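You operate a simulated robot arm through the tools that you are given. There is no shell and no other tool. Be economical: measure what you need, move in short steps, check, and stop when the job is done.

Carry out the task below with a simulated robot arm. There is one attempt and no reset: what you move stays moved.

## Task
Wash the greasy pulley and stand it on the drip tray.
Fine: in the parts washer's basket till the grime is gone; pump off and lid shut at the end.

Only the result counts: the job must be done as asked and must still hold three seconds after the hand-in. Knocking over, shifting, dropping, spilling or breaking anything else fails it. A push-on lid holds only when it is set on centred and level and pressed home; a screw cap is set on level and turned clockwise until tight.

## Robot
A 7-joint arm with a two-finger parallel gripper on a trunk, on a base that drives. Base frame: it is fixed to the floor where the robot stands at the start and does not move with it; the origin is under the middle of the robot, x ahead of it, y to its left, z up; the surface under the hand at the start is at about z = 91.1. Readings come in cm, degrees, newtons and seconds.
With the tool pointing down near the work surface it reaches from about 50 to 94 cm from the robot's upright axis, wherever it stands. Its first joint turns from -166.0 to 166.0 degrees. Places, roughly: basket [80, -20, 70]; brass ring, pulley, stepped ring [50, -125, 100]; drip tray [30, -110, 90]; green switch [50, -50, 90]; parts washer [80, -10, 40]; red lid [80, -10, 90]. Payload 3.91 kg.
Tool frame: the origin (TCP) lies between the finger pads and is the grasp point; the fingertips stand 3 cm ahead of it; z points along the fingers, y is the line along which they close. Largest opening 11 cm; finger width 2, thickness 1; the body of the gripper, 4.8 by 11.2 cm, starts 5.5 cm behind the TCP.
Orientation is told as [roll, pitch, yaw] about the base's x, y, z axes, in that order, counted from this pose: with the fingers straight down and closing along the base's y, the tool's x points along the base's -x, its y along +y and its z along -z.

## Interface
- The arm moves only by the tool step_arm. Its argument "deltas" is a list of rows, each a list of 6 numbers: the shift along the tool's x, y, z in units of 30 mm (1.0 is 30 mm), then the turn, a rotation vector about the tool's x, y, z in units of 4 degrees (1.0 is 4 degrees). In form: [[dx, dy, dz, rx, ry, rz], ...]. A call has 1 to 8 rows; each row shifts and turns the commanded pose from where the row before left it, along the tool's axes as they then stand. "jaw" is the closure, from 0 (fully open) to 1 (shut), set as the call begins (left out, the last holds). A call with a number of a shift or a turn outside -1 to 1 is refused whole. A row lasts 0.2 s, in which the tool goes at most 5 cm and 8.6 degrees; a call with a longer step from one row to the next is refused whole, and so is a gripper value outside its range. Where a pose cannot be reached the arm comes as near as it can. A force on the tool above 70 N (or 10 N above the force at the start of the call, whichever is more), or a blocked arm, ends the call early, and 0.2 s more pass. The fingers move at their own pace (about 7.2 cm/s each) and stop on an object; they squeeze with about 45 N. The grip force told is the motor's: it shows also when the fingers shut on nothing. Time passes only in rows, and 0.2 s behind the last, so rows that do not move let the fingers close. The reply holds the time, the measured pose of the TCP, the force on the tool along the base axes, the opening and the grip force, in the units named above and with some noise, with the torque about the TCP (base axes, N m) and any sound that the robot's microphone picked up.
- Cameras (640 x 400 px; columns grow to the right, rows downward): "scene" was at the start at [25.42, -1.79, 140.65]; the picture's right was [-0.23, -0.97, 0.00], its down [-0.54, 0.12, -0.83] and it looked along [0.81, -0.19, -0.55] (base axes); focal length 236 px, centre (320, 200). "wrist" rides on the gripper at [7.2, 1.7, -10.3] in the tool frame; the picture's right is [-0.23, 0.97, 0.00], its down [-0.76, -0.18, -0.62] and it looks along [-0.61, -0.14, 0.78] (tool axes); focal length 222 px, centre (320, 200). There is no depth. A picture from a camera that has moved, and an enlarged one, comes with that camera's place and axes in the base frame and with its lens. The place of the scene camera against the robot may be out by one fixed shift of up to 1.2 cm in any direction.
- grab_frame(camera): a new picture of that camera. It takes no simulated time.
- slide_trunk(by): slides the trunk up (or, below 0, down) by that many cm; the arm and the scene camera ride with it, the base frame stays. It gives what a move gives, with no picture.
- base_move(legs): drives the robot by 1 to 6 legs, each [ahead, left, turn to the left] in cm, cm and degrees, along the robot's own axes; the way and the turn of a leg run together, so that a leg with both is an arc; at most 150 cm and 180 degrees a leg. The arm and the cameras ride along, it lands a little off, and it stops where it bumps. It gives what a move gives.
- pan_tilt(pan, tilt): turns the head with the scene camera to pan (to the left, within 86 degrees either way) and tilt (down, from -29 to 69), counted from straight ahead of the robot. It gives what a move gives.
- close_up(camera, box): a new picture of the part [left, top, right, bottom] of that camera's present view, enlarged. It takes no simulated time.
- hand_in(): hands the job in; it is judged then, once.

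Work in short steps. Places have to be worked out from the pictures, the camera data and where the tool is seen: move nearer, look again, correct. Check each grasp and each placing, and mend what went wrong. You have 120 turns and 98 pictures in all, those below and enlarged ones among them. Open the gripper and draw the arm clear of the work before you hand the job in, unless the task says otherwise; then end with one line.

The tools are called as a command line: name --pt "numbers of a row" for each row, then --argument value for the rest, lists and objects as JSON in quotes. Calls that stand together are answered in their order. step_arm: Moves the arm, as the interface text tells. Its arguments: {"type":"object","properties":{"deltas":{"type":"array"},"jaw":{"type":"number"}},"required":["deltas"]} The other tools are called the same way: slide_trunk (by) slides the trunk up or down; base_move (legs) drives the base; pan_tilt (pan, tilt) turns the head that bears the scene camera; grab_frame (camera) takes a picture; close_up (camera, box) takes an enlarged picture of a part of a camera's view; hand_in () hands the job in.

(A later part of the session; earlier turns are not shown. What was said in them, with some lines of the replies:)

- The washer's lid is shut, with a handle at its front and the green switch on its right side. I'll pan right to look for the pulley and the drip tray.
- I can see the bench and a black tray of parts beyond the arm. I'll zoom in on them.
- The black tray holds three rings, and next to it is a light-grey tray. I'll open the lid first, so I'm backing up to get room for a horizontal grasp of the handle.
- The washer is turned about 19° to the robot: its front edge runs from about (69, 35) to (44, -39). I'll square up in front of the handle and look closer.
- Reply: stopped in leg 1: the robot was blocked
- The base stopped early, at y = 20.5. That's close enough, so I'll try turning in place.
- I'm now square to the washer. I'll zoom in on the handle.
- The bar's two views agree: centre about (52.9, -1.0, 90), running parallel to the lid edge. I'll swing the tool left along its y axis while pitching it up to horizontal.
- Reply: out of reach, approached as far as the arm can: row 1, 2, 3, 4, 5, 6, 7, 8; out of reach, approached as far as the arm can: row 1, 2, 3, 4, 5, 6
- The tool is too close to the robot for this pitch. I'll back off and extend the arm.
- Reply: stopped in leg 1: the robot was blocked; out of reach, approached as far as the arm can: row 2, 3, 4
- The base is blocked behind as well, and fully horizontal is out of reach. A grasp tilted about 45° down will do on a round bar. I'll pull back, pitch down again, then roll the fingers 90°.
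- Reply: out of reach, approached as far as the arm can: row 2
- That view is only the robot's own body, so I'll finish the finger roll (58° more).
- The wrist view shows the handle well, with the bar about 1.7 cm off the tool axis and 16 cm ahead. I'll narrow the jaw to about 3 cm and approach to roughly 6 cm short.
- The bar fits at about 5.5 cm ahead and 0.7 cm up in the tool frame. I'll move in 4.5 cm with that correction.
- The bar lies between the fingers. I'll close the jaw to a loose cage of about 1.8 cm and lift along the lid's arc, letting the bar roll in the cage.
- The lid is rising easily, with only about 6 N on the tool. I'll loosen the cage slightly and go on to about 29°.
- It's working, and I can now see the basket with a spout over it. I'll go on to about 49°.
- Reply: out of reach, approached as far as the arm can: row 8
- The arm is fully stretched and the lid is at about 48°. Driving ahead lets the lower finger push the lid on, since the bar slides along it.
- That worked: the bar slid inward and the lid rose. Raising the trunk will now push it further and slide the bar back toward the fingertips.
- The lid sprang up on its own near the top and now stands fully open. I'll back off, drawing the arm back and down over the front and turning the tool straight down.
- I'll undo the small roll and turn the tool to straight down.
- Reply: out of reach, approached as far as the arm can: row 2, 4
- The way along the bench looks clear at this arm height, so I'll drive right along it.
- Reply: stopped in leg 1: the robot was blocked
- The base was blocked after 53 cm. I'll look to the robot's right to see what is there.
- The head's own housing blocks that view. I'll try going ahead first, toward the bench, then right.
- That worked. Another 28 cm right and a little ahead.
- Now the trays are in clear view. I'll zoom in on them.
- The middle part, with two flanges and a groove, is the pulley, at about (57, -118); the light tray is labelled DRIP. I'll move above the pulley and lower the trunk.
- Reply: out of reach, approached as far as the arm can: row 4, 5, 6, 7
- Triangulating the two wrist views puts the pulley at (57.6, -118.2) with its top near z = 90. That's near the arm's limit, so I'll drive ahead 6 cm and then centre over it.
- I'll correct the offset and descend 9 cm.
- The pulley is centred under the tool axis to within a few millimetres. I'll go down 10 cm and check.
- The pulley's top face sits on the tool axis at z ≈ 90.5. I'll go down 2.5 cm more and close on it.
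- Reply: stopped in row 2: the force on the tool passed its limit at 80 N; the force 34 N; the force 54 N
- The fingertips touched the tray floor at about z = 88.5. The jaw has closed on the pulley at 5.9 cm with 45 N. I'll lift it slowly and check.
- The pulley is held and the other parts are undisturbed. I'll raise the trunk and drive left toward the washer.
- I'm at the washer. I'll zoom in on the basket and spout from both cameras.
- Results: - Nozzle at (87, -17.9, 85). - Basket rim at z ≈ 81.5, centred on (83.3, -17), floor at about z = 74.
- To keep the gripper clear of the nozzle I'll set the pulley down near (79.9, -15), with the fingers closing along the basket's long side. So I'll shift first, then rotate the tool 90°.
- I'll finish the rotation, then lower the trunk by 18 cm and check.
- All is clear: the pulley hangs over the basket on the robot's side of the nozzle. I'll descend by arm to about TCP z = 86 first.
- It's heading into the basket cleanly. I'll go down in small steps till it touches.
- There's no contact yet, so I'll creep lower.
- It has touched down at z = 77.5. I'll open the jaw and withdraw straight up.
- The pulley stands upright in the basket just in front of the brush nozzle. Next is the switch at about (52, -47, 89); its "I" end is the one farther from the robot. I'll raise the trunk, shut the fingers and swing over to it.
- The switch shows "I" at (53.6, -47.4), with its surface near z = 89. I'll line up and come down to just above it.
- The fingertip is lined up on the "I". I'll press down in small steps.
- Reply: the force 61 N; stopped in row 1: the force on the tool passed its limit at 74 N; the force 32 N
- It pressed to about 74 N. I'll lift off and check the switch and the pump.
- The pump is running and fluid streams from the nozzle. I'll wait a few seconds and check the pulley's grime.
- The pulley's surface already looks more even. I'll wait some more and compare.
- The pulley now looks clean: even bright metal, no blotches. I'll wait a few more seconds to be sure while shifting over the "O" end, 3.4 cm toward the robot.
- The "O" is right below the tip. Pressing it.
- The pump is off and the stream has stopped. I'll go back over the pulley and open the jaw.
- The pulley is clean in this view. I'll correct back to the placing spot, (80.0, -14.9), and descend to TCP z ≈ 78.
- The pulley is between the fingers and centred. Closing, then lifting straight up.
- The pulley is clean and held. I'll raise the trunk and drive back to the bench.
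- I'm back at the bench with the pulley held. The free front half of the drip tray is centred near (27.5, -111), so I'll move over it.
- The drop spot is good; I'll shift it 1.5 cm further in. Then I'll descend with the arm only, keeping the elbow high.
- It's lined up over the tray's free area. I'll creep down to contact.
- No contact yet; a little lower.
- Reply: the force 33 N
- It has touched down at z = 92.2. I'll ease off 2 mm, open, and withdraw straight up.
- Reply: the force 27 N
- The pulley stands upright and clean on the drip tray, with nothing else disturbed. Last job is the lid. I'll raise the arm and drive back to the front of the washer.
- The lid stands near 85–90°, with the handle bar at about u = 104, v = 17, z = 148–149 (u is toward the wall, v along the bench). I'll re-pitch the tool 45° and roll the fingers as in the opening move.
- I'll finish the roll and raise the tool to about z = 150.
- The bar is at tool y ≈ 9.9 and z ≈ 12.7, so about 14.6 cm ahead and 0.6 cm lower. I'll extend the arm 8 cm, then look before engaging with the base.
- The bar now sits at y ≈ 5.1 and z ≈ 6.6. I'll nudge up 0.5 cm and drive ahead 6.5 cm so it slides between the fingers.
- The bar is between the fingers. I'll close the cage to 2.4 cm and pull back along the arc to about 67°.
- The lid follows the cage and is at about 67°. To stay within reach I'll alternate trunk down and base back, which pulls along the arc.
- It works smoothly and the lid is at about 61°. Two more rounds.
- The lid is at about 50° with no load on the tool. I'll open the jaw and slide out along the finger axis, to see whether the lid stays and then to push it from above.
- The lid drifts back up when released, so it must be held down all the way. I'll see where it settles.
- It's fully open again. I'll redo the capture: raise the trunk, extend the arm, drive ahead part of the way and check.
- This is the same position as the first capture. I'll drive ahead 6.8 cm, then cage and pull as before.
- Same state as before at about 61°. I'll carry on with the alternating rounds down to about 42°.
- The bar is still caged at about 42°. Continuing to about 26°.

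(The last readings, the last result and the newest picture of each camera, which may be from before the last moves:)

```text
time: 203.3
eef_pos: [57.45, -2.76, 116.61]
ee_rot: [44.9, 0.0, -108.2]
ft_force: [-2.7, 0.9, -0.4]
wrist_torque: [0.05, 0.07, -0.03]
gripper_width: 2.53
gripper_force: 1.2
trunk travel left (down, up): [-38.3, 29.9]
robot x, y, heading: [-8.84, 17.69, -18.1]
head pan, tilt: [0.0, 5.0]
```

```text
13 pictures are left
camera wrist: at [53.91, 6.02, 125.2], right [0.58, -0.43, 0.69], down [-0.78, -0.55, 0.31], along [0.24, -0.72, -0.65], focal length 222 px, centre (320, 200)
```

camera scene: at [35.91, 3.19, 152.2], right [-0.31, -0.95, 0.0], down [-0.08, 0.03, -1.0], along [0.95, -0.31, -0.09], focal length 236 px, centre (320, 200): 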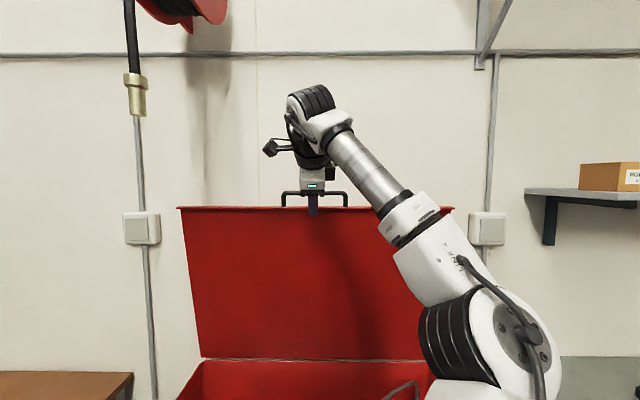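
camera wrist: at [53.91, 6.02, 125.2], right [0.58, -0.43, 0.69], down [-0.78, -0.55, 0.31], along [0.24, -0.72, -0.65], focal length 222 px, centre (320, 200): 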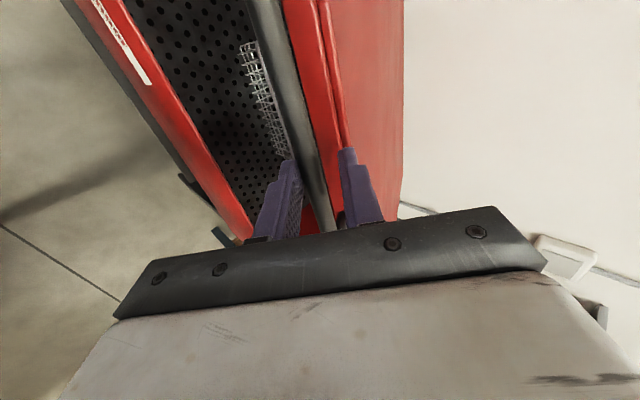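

It's at about 26°, still caged. Before finishing with the arm, I'll check the elbow's clearance from the washer and switch.

pan_tilt --pan -5 --tilt 35

grab_frame --camera "scene"

```text
time: 204.2
eef_pos: [57.49, -2.69, 116.64]
ee_rot: [45.0, -0.1, -108.2]
ft_force: [-1.5, 0.7, -0.8]
wrist_torque: [0.05, 0.06, -0.03]
gripper_width: 2.52
gripper_force: 1.4
trunk travel left (down, up): [-38.3, 29.9]
robot x, y, heading: [-8.55, 17.21, -17.8]
head pan, tilt: [-5.0, 35.0]
```

```text
12 pictures are left
camera scene: at [15.22, 9.05, 118.71], right [-0.39, -0.92, 0.0], down [-0.53, 0.22, -0.82], along [0.75, -0.32, -0.57], focal length 236 px, centre (320, 200)
```

scene: 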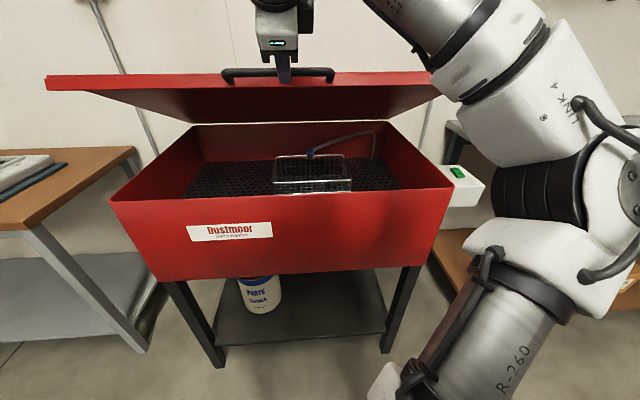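

The elbow is about 25 cm clear of the switch box. I'll lower the lid with the arm along the arc, half way first.

step_arm --pt "0 -0.937 0.35 0 0 0" --pt "0 -0.917 0.399 0 0 0" --pt "0 -0.896 0.445 0 0 0" --pt "0 -0.871 0.491 0 0 0"

grab_frame --camera "wrist"

```text
time: 205.2
eef_pos: [53.67, -1.45, 105.27]
ee_rot: [45.1, 0.0, -108.4]
ft_force: [-1.4, -0.5, -2.8]
wrist_torque: [0.0, 0.08, 0.03]
gripper_width: 2.58
gripper_force: 1.6
trunk travel left (down, up): [-38.3, 29.9]
robot x, y, heading: [-8.62, 17.63, -18.0]
head pan, tilt: [-5.0, 35.0]
```

```text
11 pictures are left
camera wrist: at [50.02, 7.23, 113.83], right [0.58, -0.43, 0.69], down [-0.78, -0.55, 0.31], along [0.24, -0.72, -0.65], focal length 222 px, centre (320, 200)
```

wrist: 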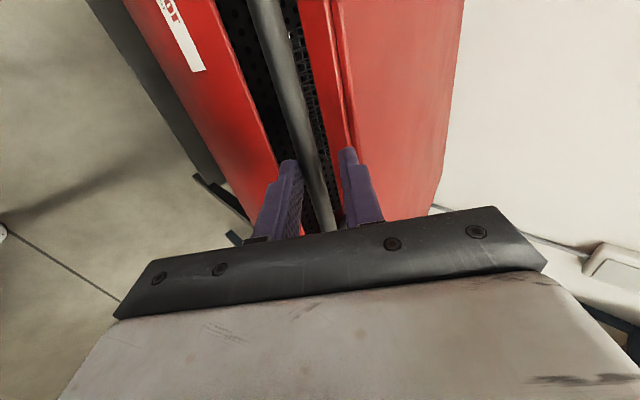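

Still on the arc, at about 15°. Continuing to nearly closed.

step_arm --pt "0 -0.844 0.536 0 0 0" --pt "0 -0.816 0.578 0 0 0" --pt "0 -0.785 0.62 0 0 0" --pt "0 -0.6 0.53 0 0 0"

grab_frame --camera "wrist"

```text
time: 206.2
eef_pos: [52.2, -0.91, 94.02]
ee_rot: [45.0, 0.1, -108.2]
ft_force: [-0.8, -0.4, -0.1]
wrist_torque: [-0.02, -0.02, 0.0]
gripper_width: 2.42
gripper_force: 0.1
trunk travel left (down, up): [-38.3, 29.9]
robot x, y, heading: [-8.91, 17.38, -18.1]
head pan, tilt: [-5.0, 35.0]
```

```text
10 pictures are left
camera wrist: at [48.51, 7.88, 102.63], right [0.58, -0.43, 0.69], down [-0.78, -0.55, 0.31], along [0.24, -0.72, -0.65], focal length 222 px, centre (320, 200)
```

wrist: 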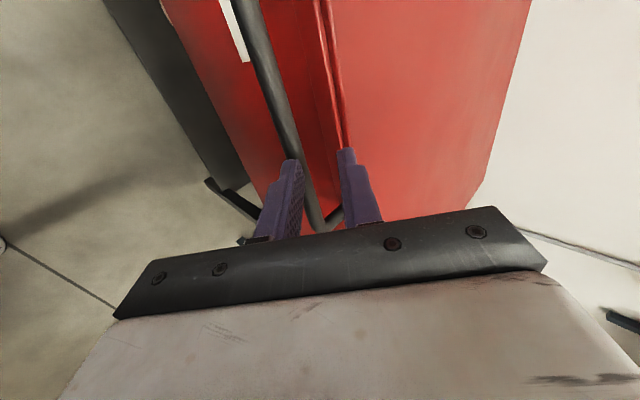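

The lid looks closed or nearly so. I'll check from the scene camera.

grab_frame --camera "scene"

```text
9 pictures are left
camera scene: at [15.23, 9.04, 118.71], right [-0.39, -0.92, 0.0], down [-0.53, 0.22, -0.82], along [0.75, -0.32, -0.57], focal length 236 px, centre (320, 200)
```

scene: 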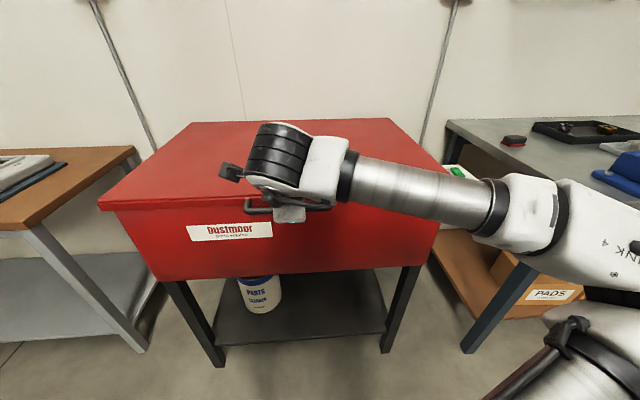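

The lid looks shut. I'll press down gently through the bar to make sure it's home.

step_arm --pt "0 -0.17 0.17 0 0 0" --pt "0 -0.17 0.17 0 0 0" --pt "0 -0.1 0.1 0 0 0" --pt "0 -0.1 0.1 0 0 0" --pt "0 -0.1 0.1 0 0 0"

```text
time: 207.4
eef_pos: [52.04, -0.83, 91.41]
ee_rot: [45.1, 0.0, -108.1]
ft_force: [-0.7, 0.6, 0.2]
wrist_torque: [0.01, 0.0, -0.03]
gripper_width: 2.41
gripper_force: 0.1
trunk travel left (down, up): [-38.3, 29.9]
robot x, y, heading: [-8.91, 17.72, -18.1]
head pan, tilt: [-5.0, 35.0]
```

No contact yet; slightly more.

step_arm --pt "0 -0.12 0 0 0 0" --pt "0 -0.12 0 0 0 0" --pt "0 -0.1 0 0 0 0"

close_up --camera "scene" --box '[90, 110, 450, 290]'

```text
time: 208.2
eef_pos: [51.45, -0.86, 90.69]
ee_rot: [45.4, 0.2, -108.2]
ft_force: [16.0, -4.2, 12.8]
wrist_torque: [-0.26, -0.43, -0.03]
gripper_width: 3.43
gripper_force: 9.9
trunk travel left (down, up): [-38.3, 29.9]
robot x, y, heading: [-9.2, 17.51, -18.2]
head pan, tilt: [-5.0, 35.0]
```

```text
1.78 times, centred on (270, 200) of scene
camera zoom: at [15.27, 9.03, 118.72], right [-0.39, -0.92, 0.0], down [-0.53, 0.22, -0.82], along [0.75, -0.32, -0.57], focal length 420 px, centre (409, 200)
```

zoom: 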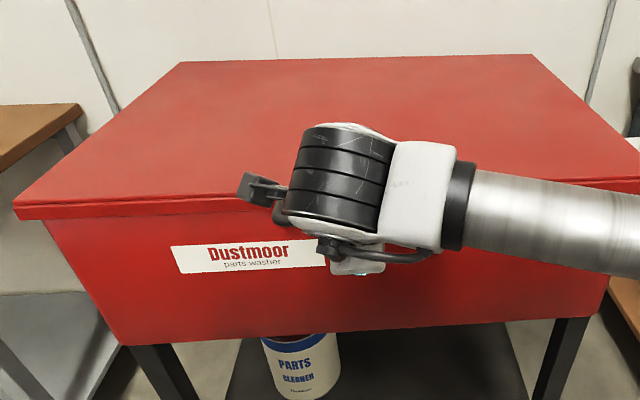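

The lid is firmly home, resisting with about 20 N. I'll ease off, open slightly and back out along the finger axis.

step_arm --pt "0 0.28 0 0 0 0" --pt "0 0 0 0 0 0" --pt "0 0 -0.6 0 0 0" --pt "0 0 -0.9 0 0 0" --pt "0 0 -0.9 0 0 0" --pt "0 0 -0.9 0 0 0" --jaw 0.7

base_move --legs '[[-8, 0, 0]]'

slide_trunk --by 20

grab_frame --camera "scene"

grab_frame --camera "wrist"

```text
time: 209.6
eef_pos: [45.19, 1.07, 98.27]
ee_rot: [45.0, -0.1, -108.2]
ft_force: [-0.9, 1.0, 0.0]
wrist_torque: [0.0, -0.02, 0.01]
gripper_width: 3.27
gripper_force: 0.0
trunk travel left (down, up): [-38.3, 29.9]
robot x, y, heading: [-8.8, 17.8, -18.0]
head pan, tilt: [-5.0, 35.0]
```

```text
time: 210.7
eef_pos: [37.71, 3.56, 98.24]
ee_rot: [45.0, 0.1, -108.2]
ft_force: [-0.3, 1.8, 0.2]
wrist_torque: [0.04, 0.03, 0.03]
gripper_width: 3.27
gripper_force: 0.1
trunk travel left (down, up): [-38.3, 29.9]
robot x, y, heading: [-16.5, 20.05, -18.3]
head pan, tilt: [-5.0, 35.0]
```

```text
time: 212.8
eef_pos: [37.88, 3.65, 118.22]
ee_rot: [45.1, 0.1, -108.2]
ft_force: [0.3, 0.1, 0.2]
wrist_torque: [0.0, -0.01, 0.01]
gripper_width: 3.3
gripper_force: 0.1
trunk travel left (down, up): [-58.3, 9.9]
robot x, y, heading: [-16.41, 20.16, -18.1]
head pan, tilt: [-5.0, 35.0]
```

```text
7 pictures are left
camera scene: at [7.62, 11.51, 138.7], right [-0.39, -0.92, 0.0], down [-0.53, 0.22, -0.82], along [0.75, -0.32, -0.57], focal length 236 px, centre (320, 200)
```

scene: 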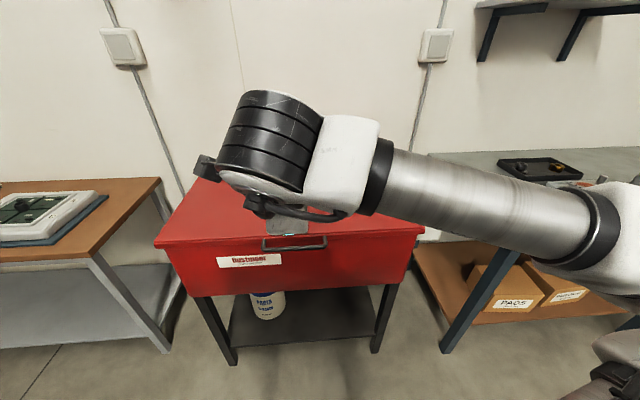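

```text
6 pictures are left
camera wrist: at [34.1, 12.34, 126.82], right [0.58, -0.43, 0.69], down [-0.78, -0.55, 0.31], along [0.24, -0.72, -0.65], focal length 222 px, centre (320, 200)
```

wrist: 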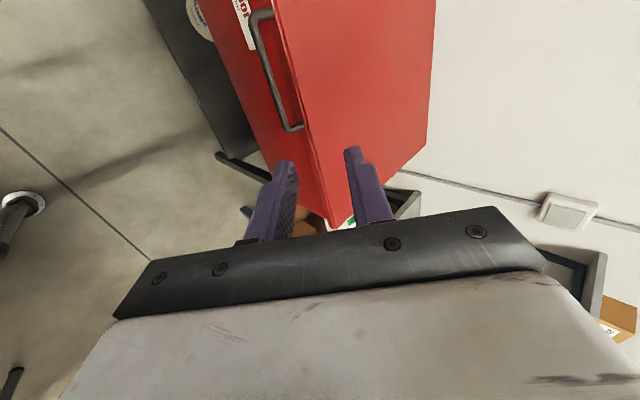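

The lid stays shut. I'll step aside for a last check of the switch and the pulley.

base_move --legs '[[0, -35, 0]]'

pan_tilt --pan -12 --tilt 33

grab_frame --camera "scene"

grab_frame --camera "wrist"

```text
time: 216.1
eef_pos: [27.02, -29.49, 118.31]
ee_rot: [45.0, 0.1, -108.0]
ft_force: [-0.2, -0.2, 0.2]
wrist_torque: [0.0, -0.03, 0.02]
gripper_width: 3.3
gripper_force: 0.0
trunk travel left (down, up): [-58.3, 9.9]
robot x, y, heading: [-27.0, -12.83, -17.8]
head pan, tilt: [-5.0, 35.0]
```

```text
time: 216.8
eef_pos: [27.04, -29.36, 118.24]
ee_rot: [45.1, 0.1, -108.1]
ft_force: [0.2, 0.5, 0.1]
wrist_torque: [0.03, 0.02, 0.02]
gripper_width: 3.31
gripper_force: 0.0
trunk travel left (down, up): [-58.3, 9.9]
robot x, y, heading: [-27.0, -13.54, -17.8]
head pan, tilt: [-12.0, 33.0]
```

```text
5 pictures are left
camera scene: at [-3.5, -22.58, 139.01], right [-0.5, -0.87, 0.0], down [-0.47, 0.27, -0.84], along [0.73, -0.42, -0.54], focal length 236 px, centre (320, 200)
```

scene: 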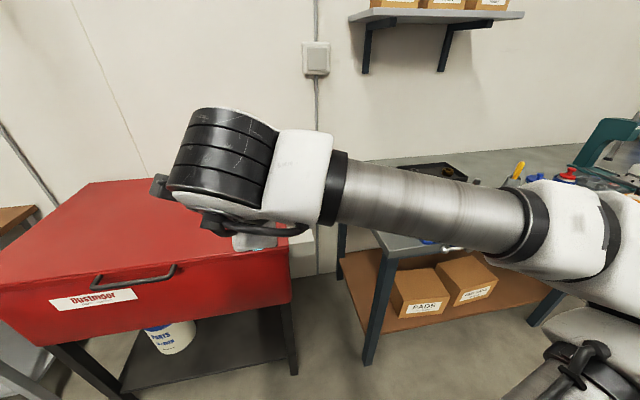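

```text
4 pictures are left
camera wrist: at [23.36, -20.64, 126.83], right [0.58, -0.43, 0.69], down [-0.77, -0.55, 0.31], along [0.24, -0.72, -0.65], focal length 222 px, centre (320, 200)
```

wrist: 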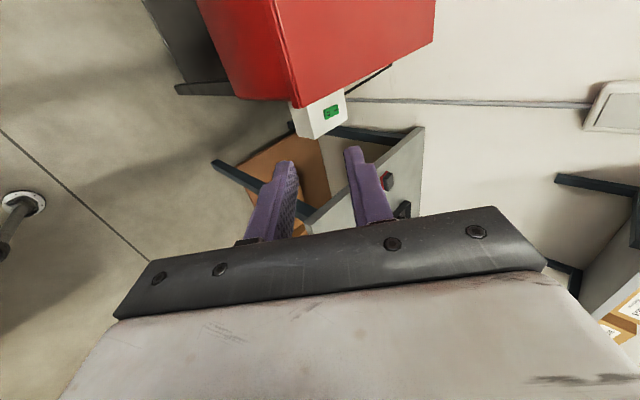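

close_up --camera "wrist" --box '[285, 80, 365, 130]'

```text
8.00 times, centred on (325, 105) of wrist
camera zoom: at [23.36, -20.64, 126.83], right [0.58, -0.43, 0.69], down [-0.77, -0.55, 0.31], along [0.24, -0.72, -0.65], focal length 1777 px, centre (280, 960)
```

zoom: 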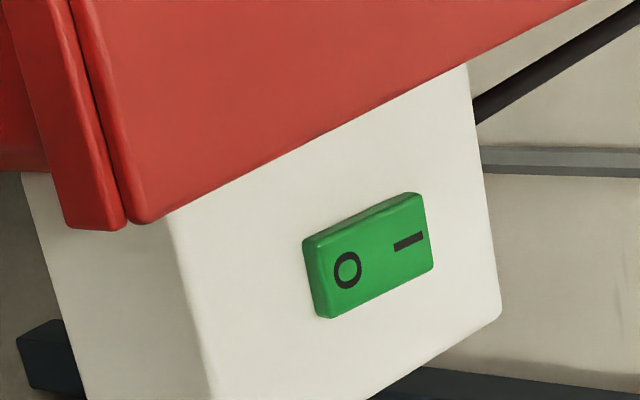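

The lid is shut and the switch shows no sign of having been touched since the "O" press that stopped the stream. I'll open the gripper fully and hand in.

step_arm --pt "0 0 0 0 0 0" --pt "0 0 0 0 0 0" --pt "0 0 0 0 0 0" --jaw 0

hand_in

```text
time: 217.6
eef_pos: [27.04, -29.47, 118.25]
ee_rot: [45.0, 0.1, -107.9]
ft_force: [-1.0, -0.8, -0.2]
wrist_torque: [0.02, -0.03, -0.02]
gripper_width: 10.96
gripper_force: 0.2
trunk travel left (down, up): [-58.3, 9.9]
robot x, y, heading: [-27.27, -13.44, -17.9]
head pan, tilt: [-12.0, 33.0]
```

```text
The job is handed in.
```

The pulley is washed clean and standing upright on the drip tray, the pump is off and the lid is shut; the job is handed in.
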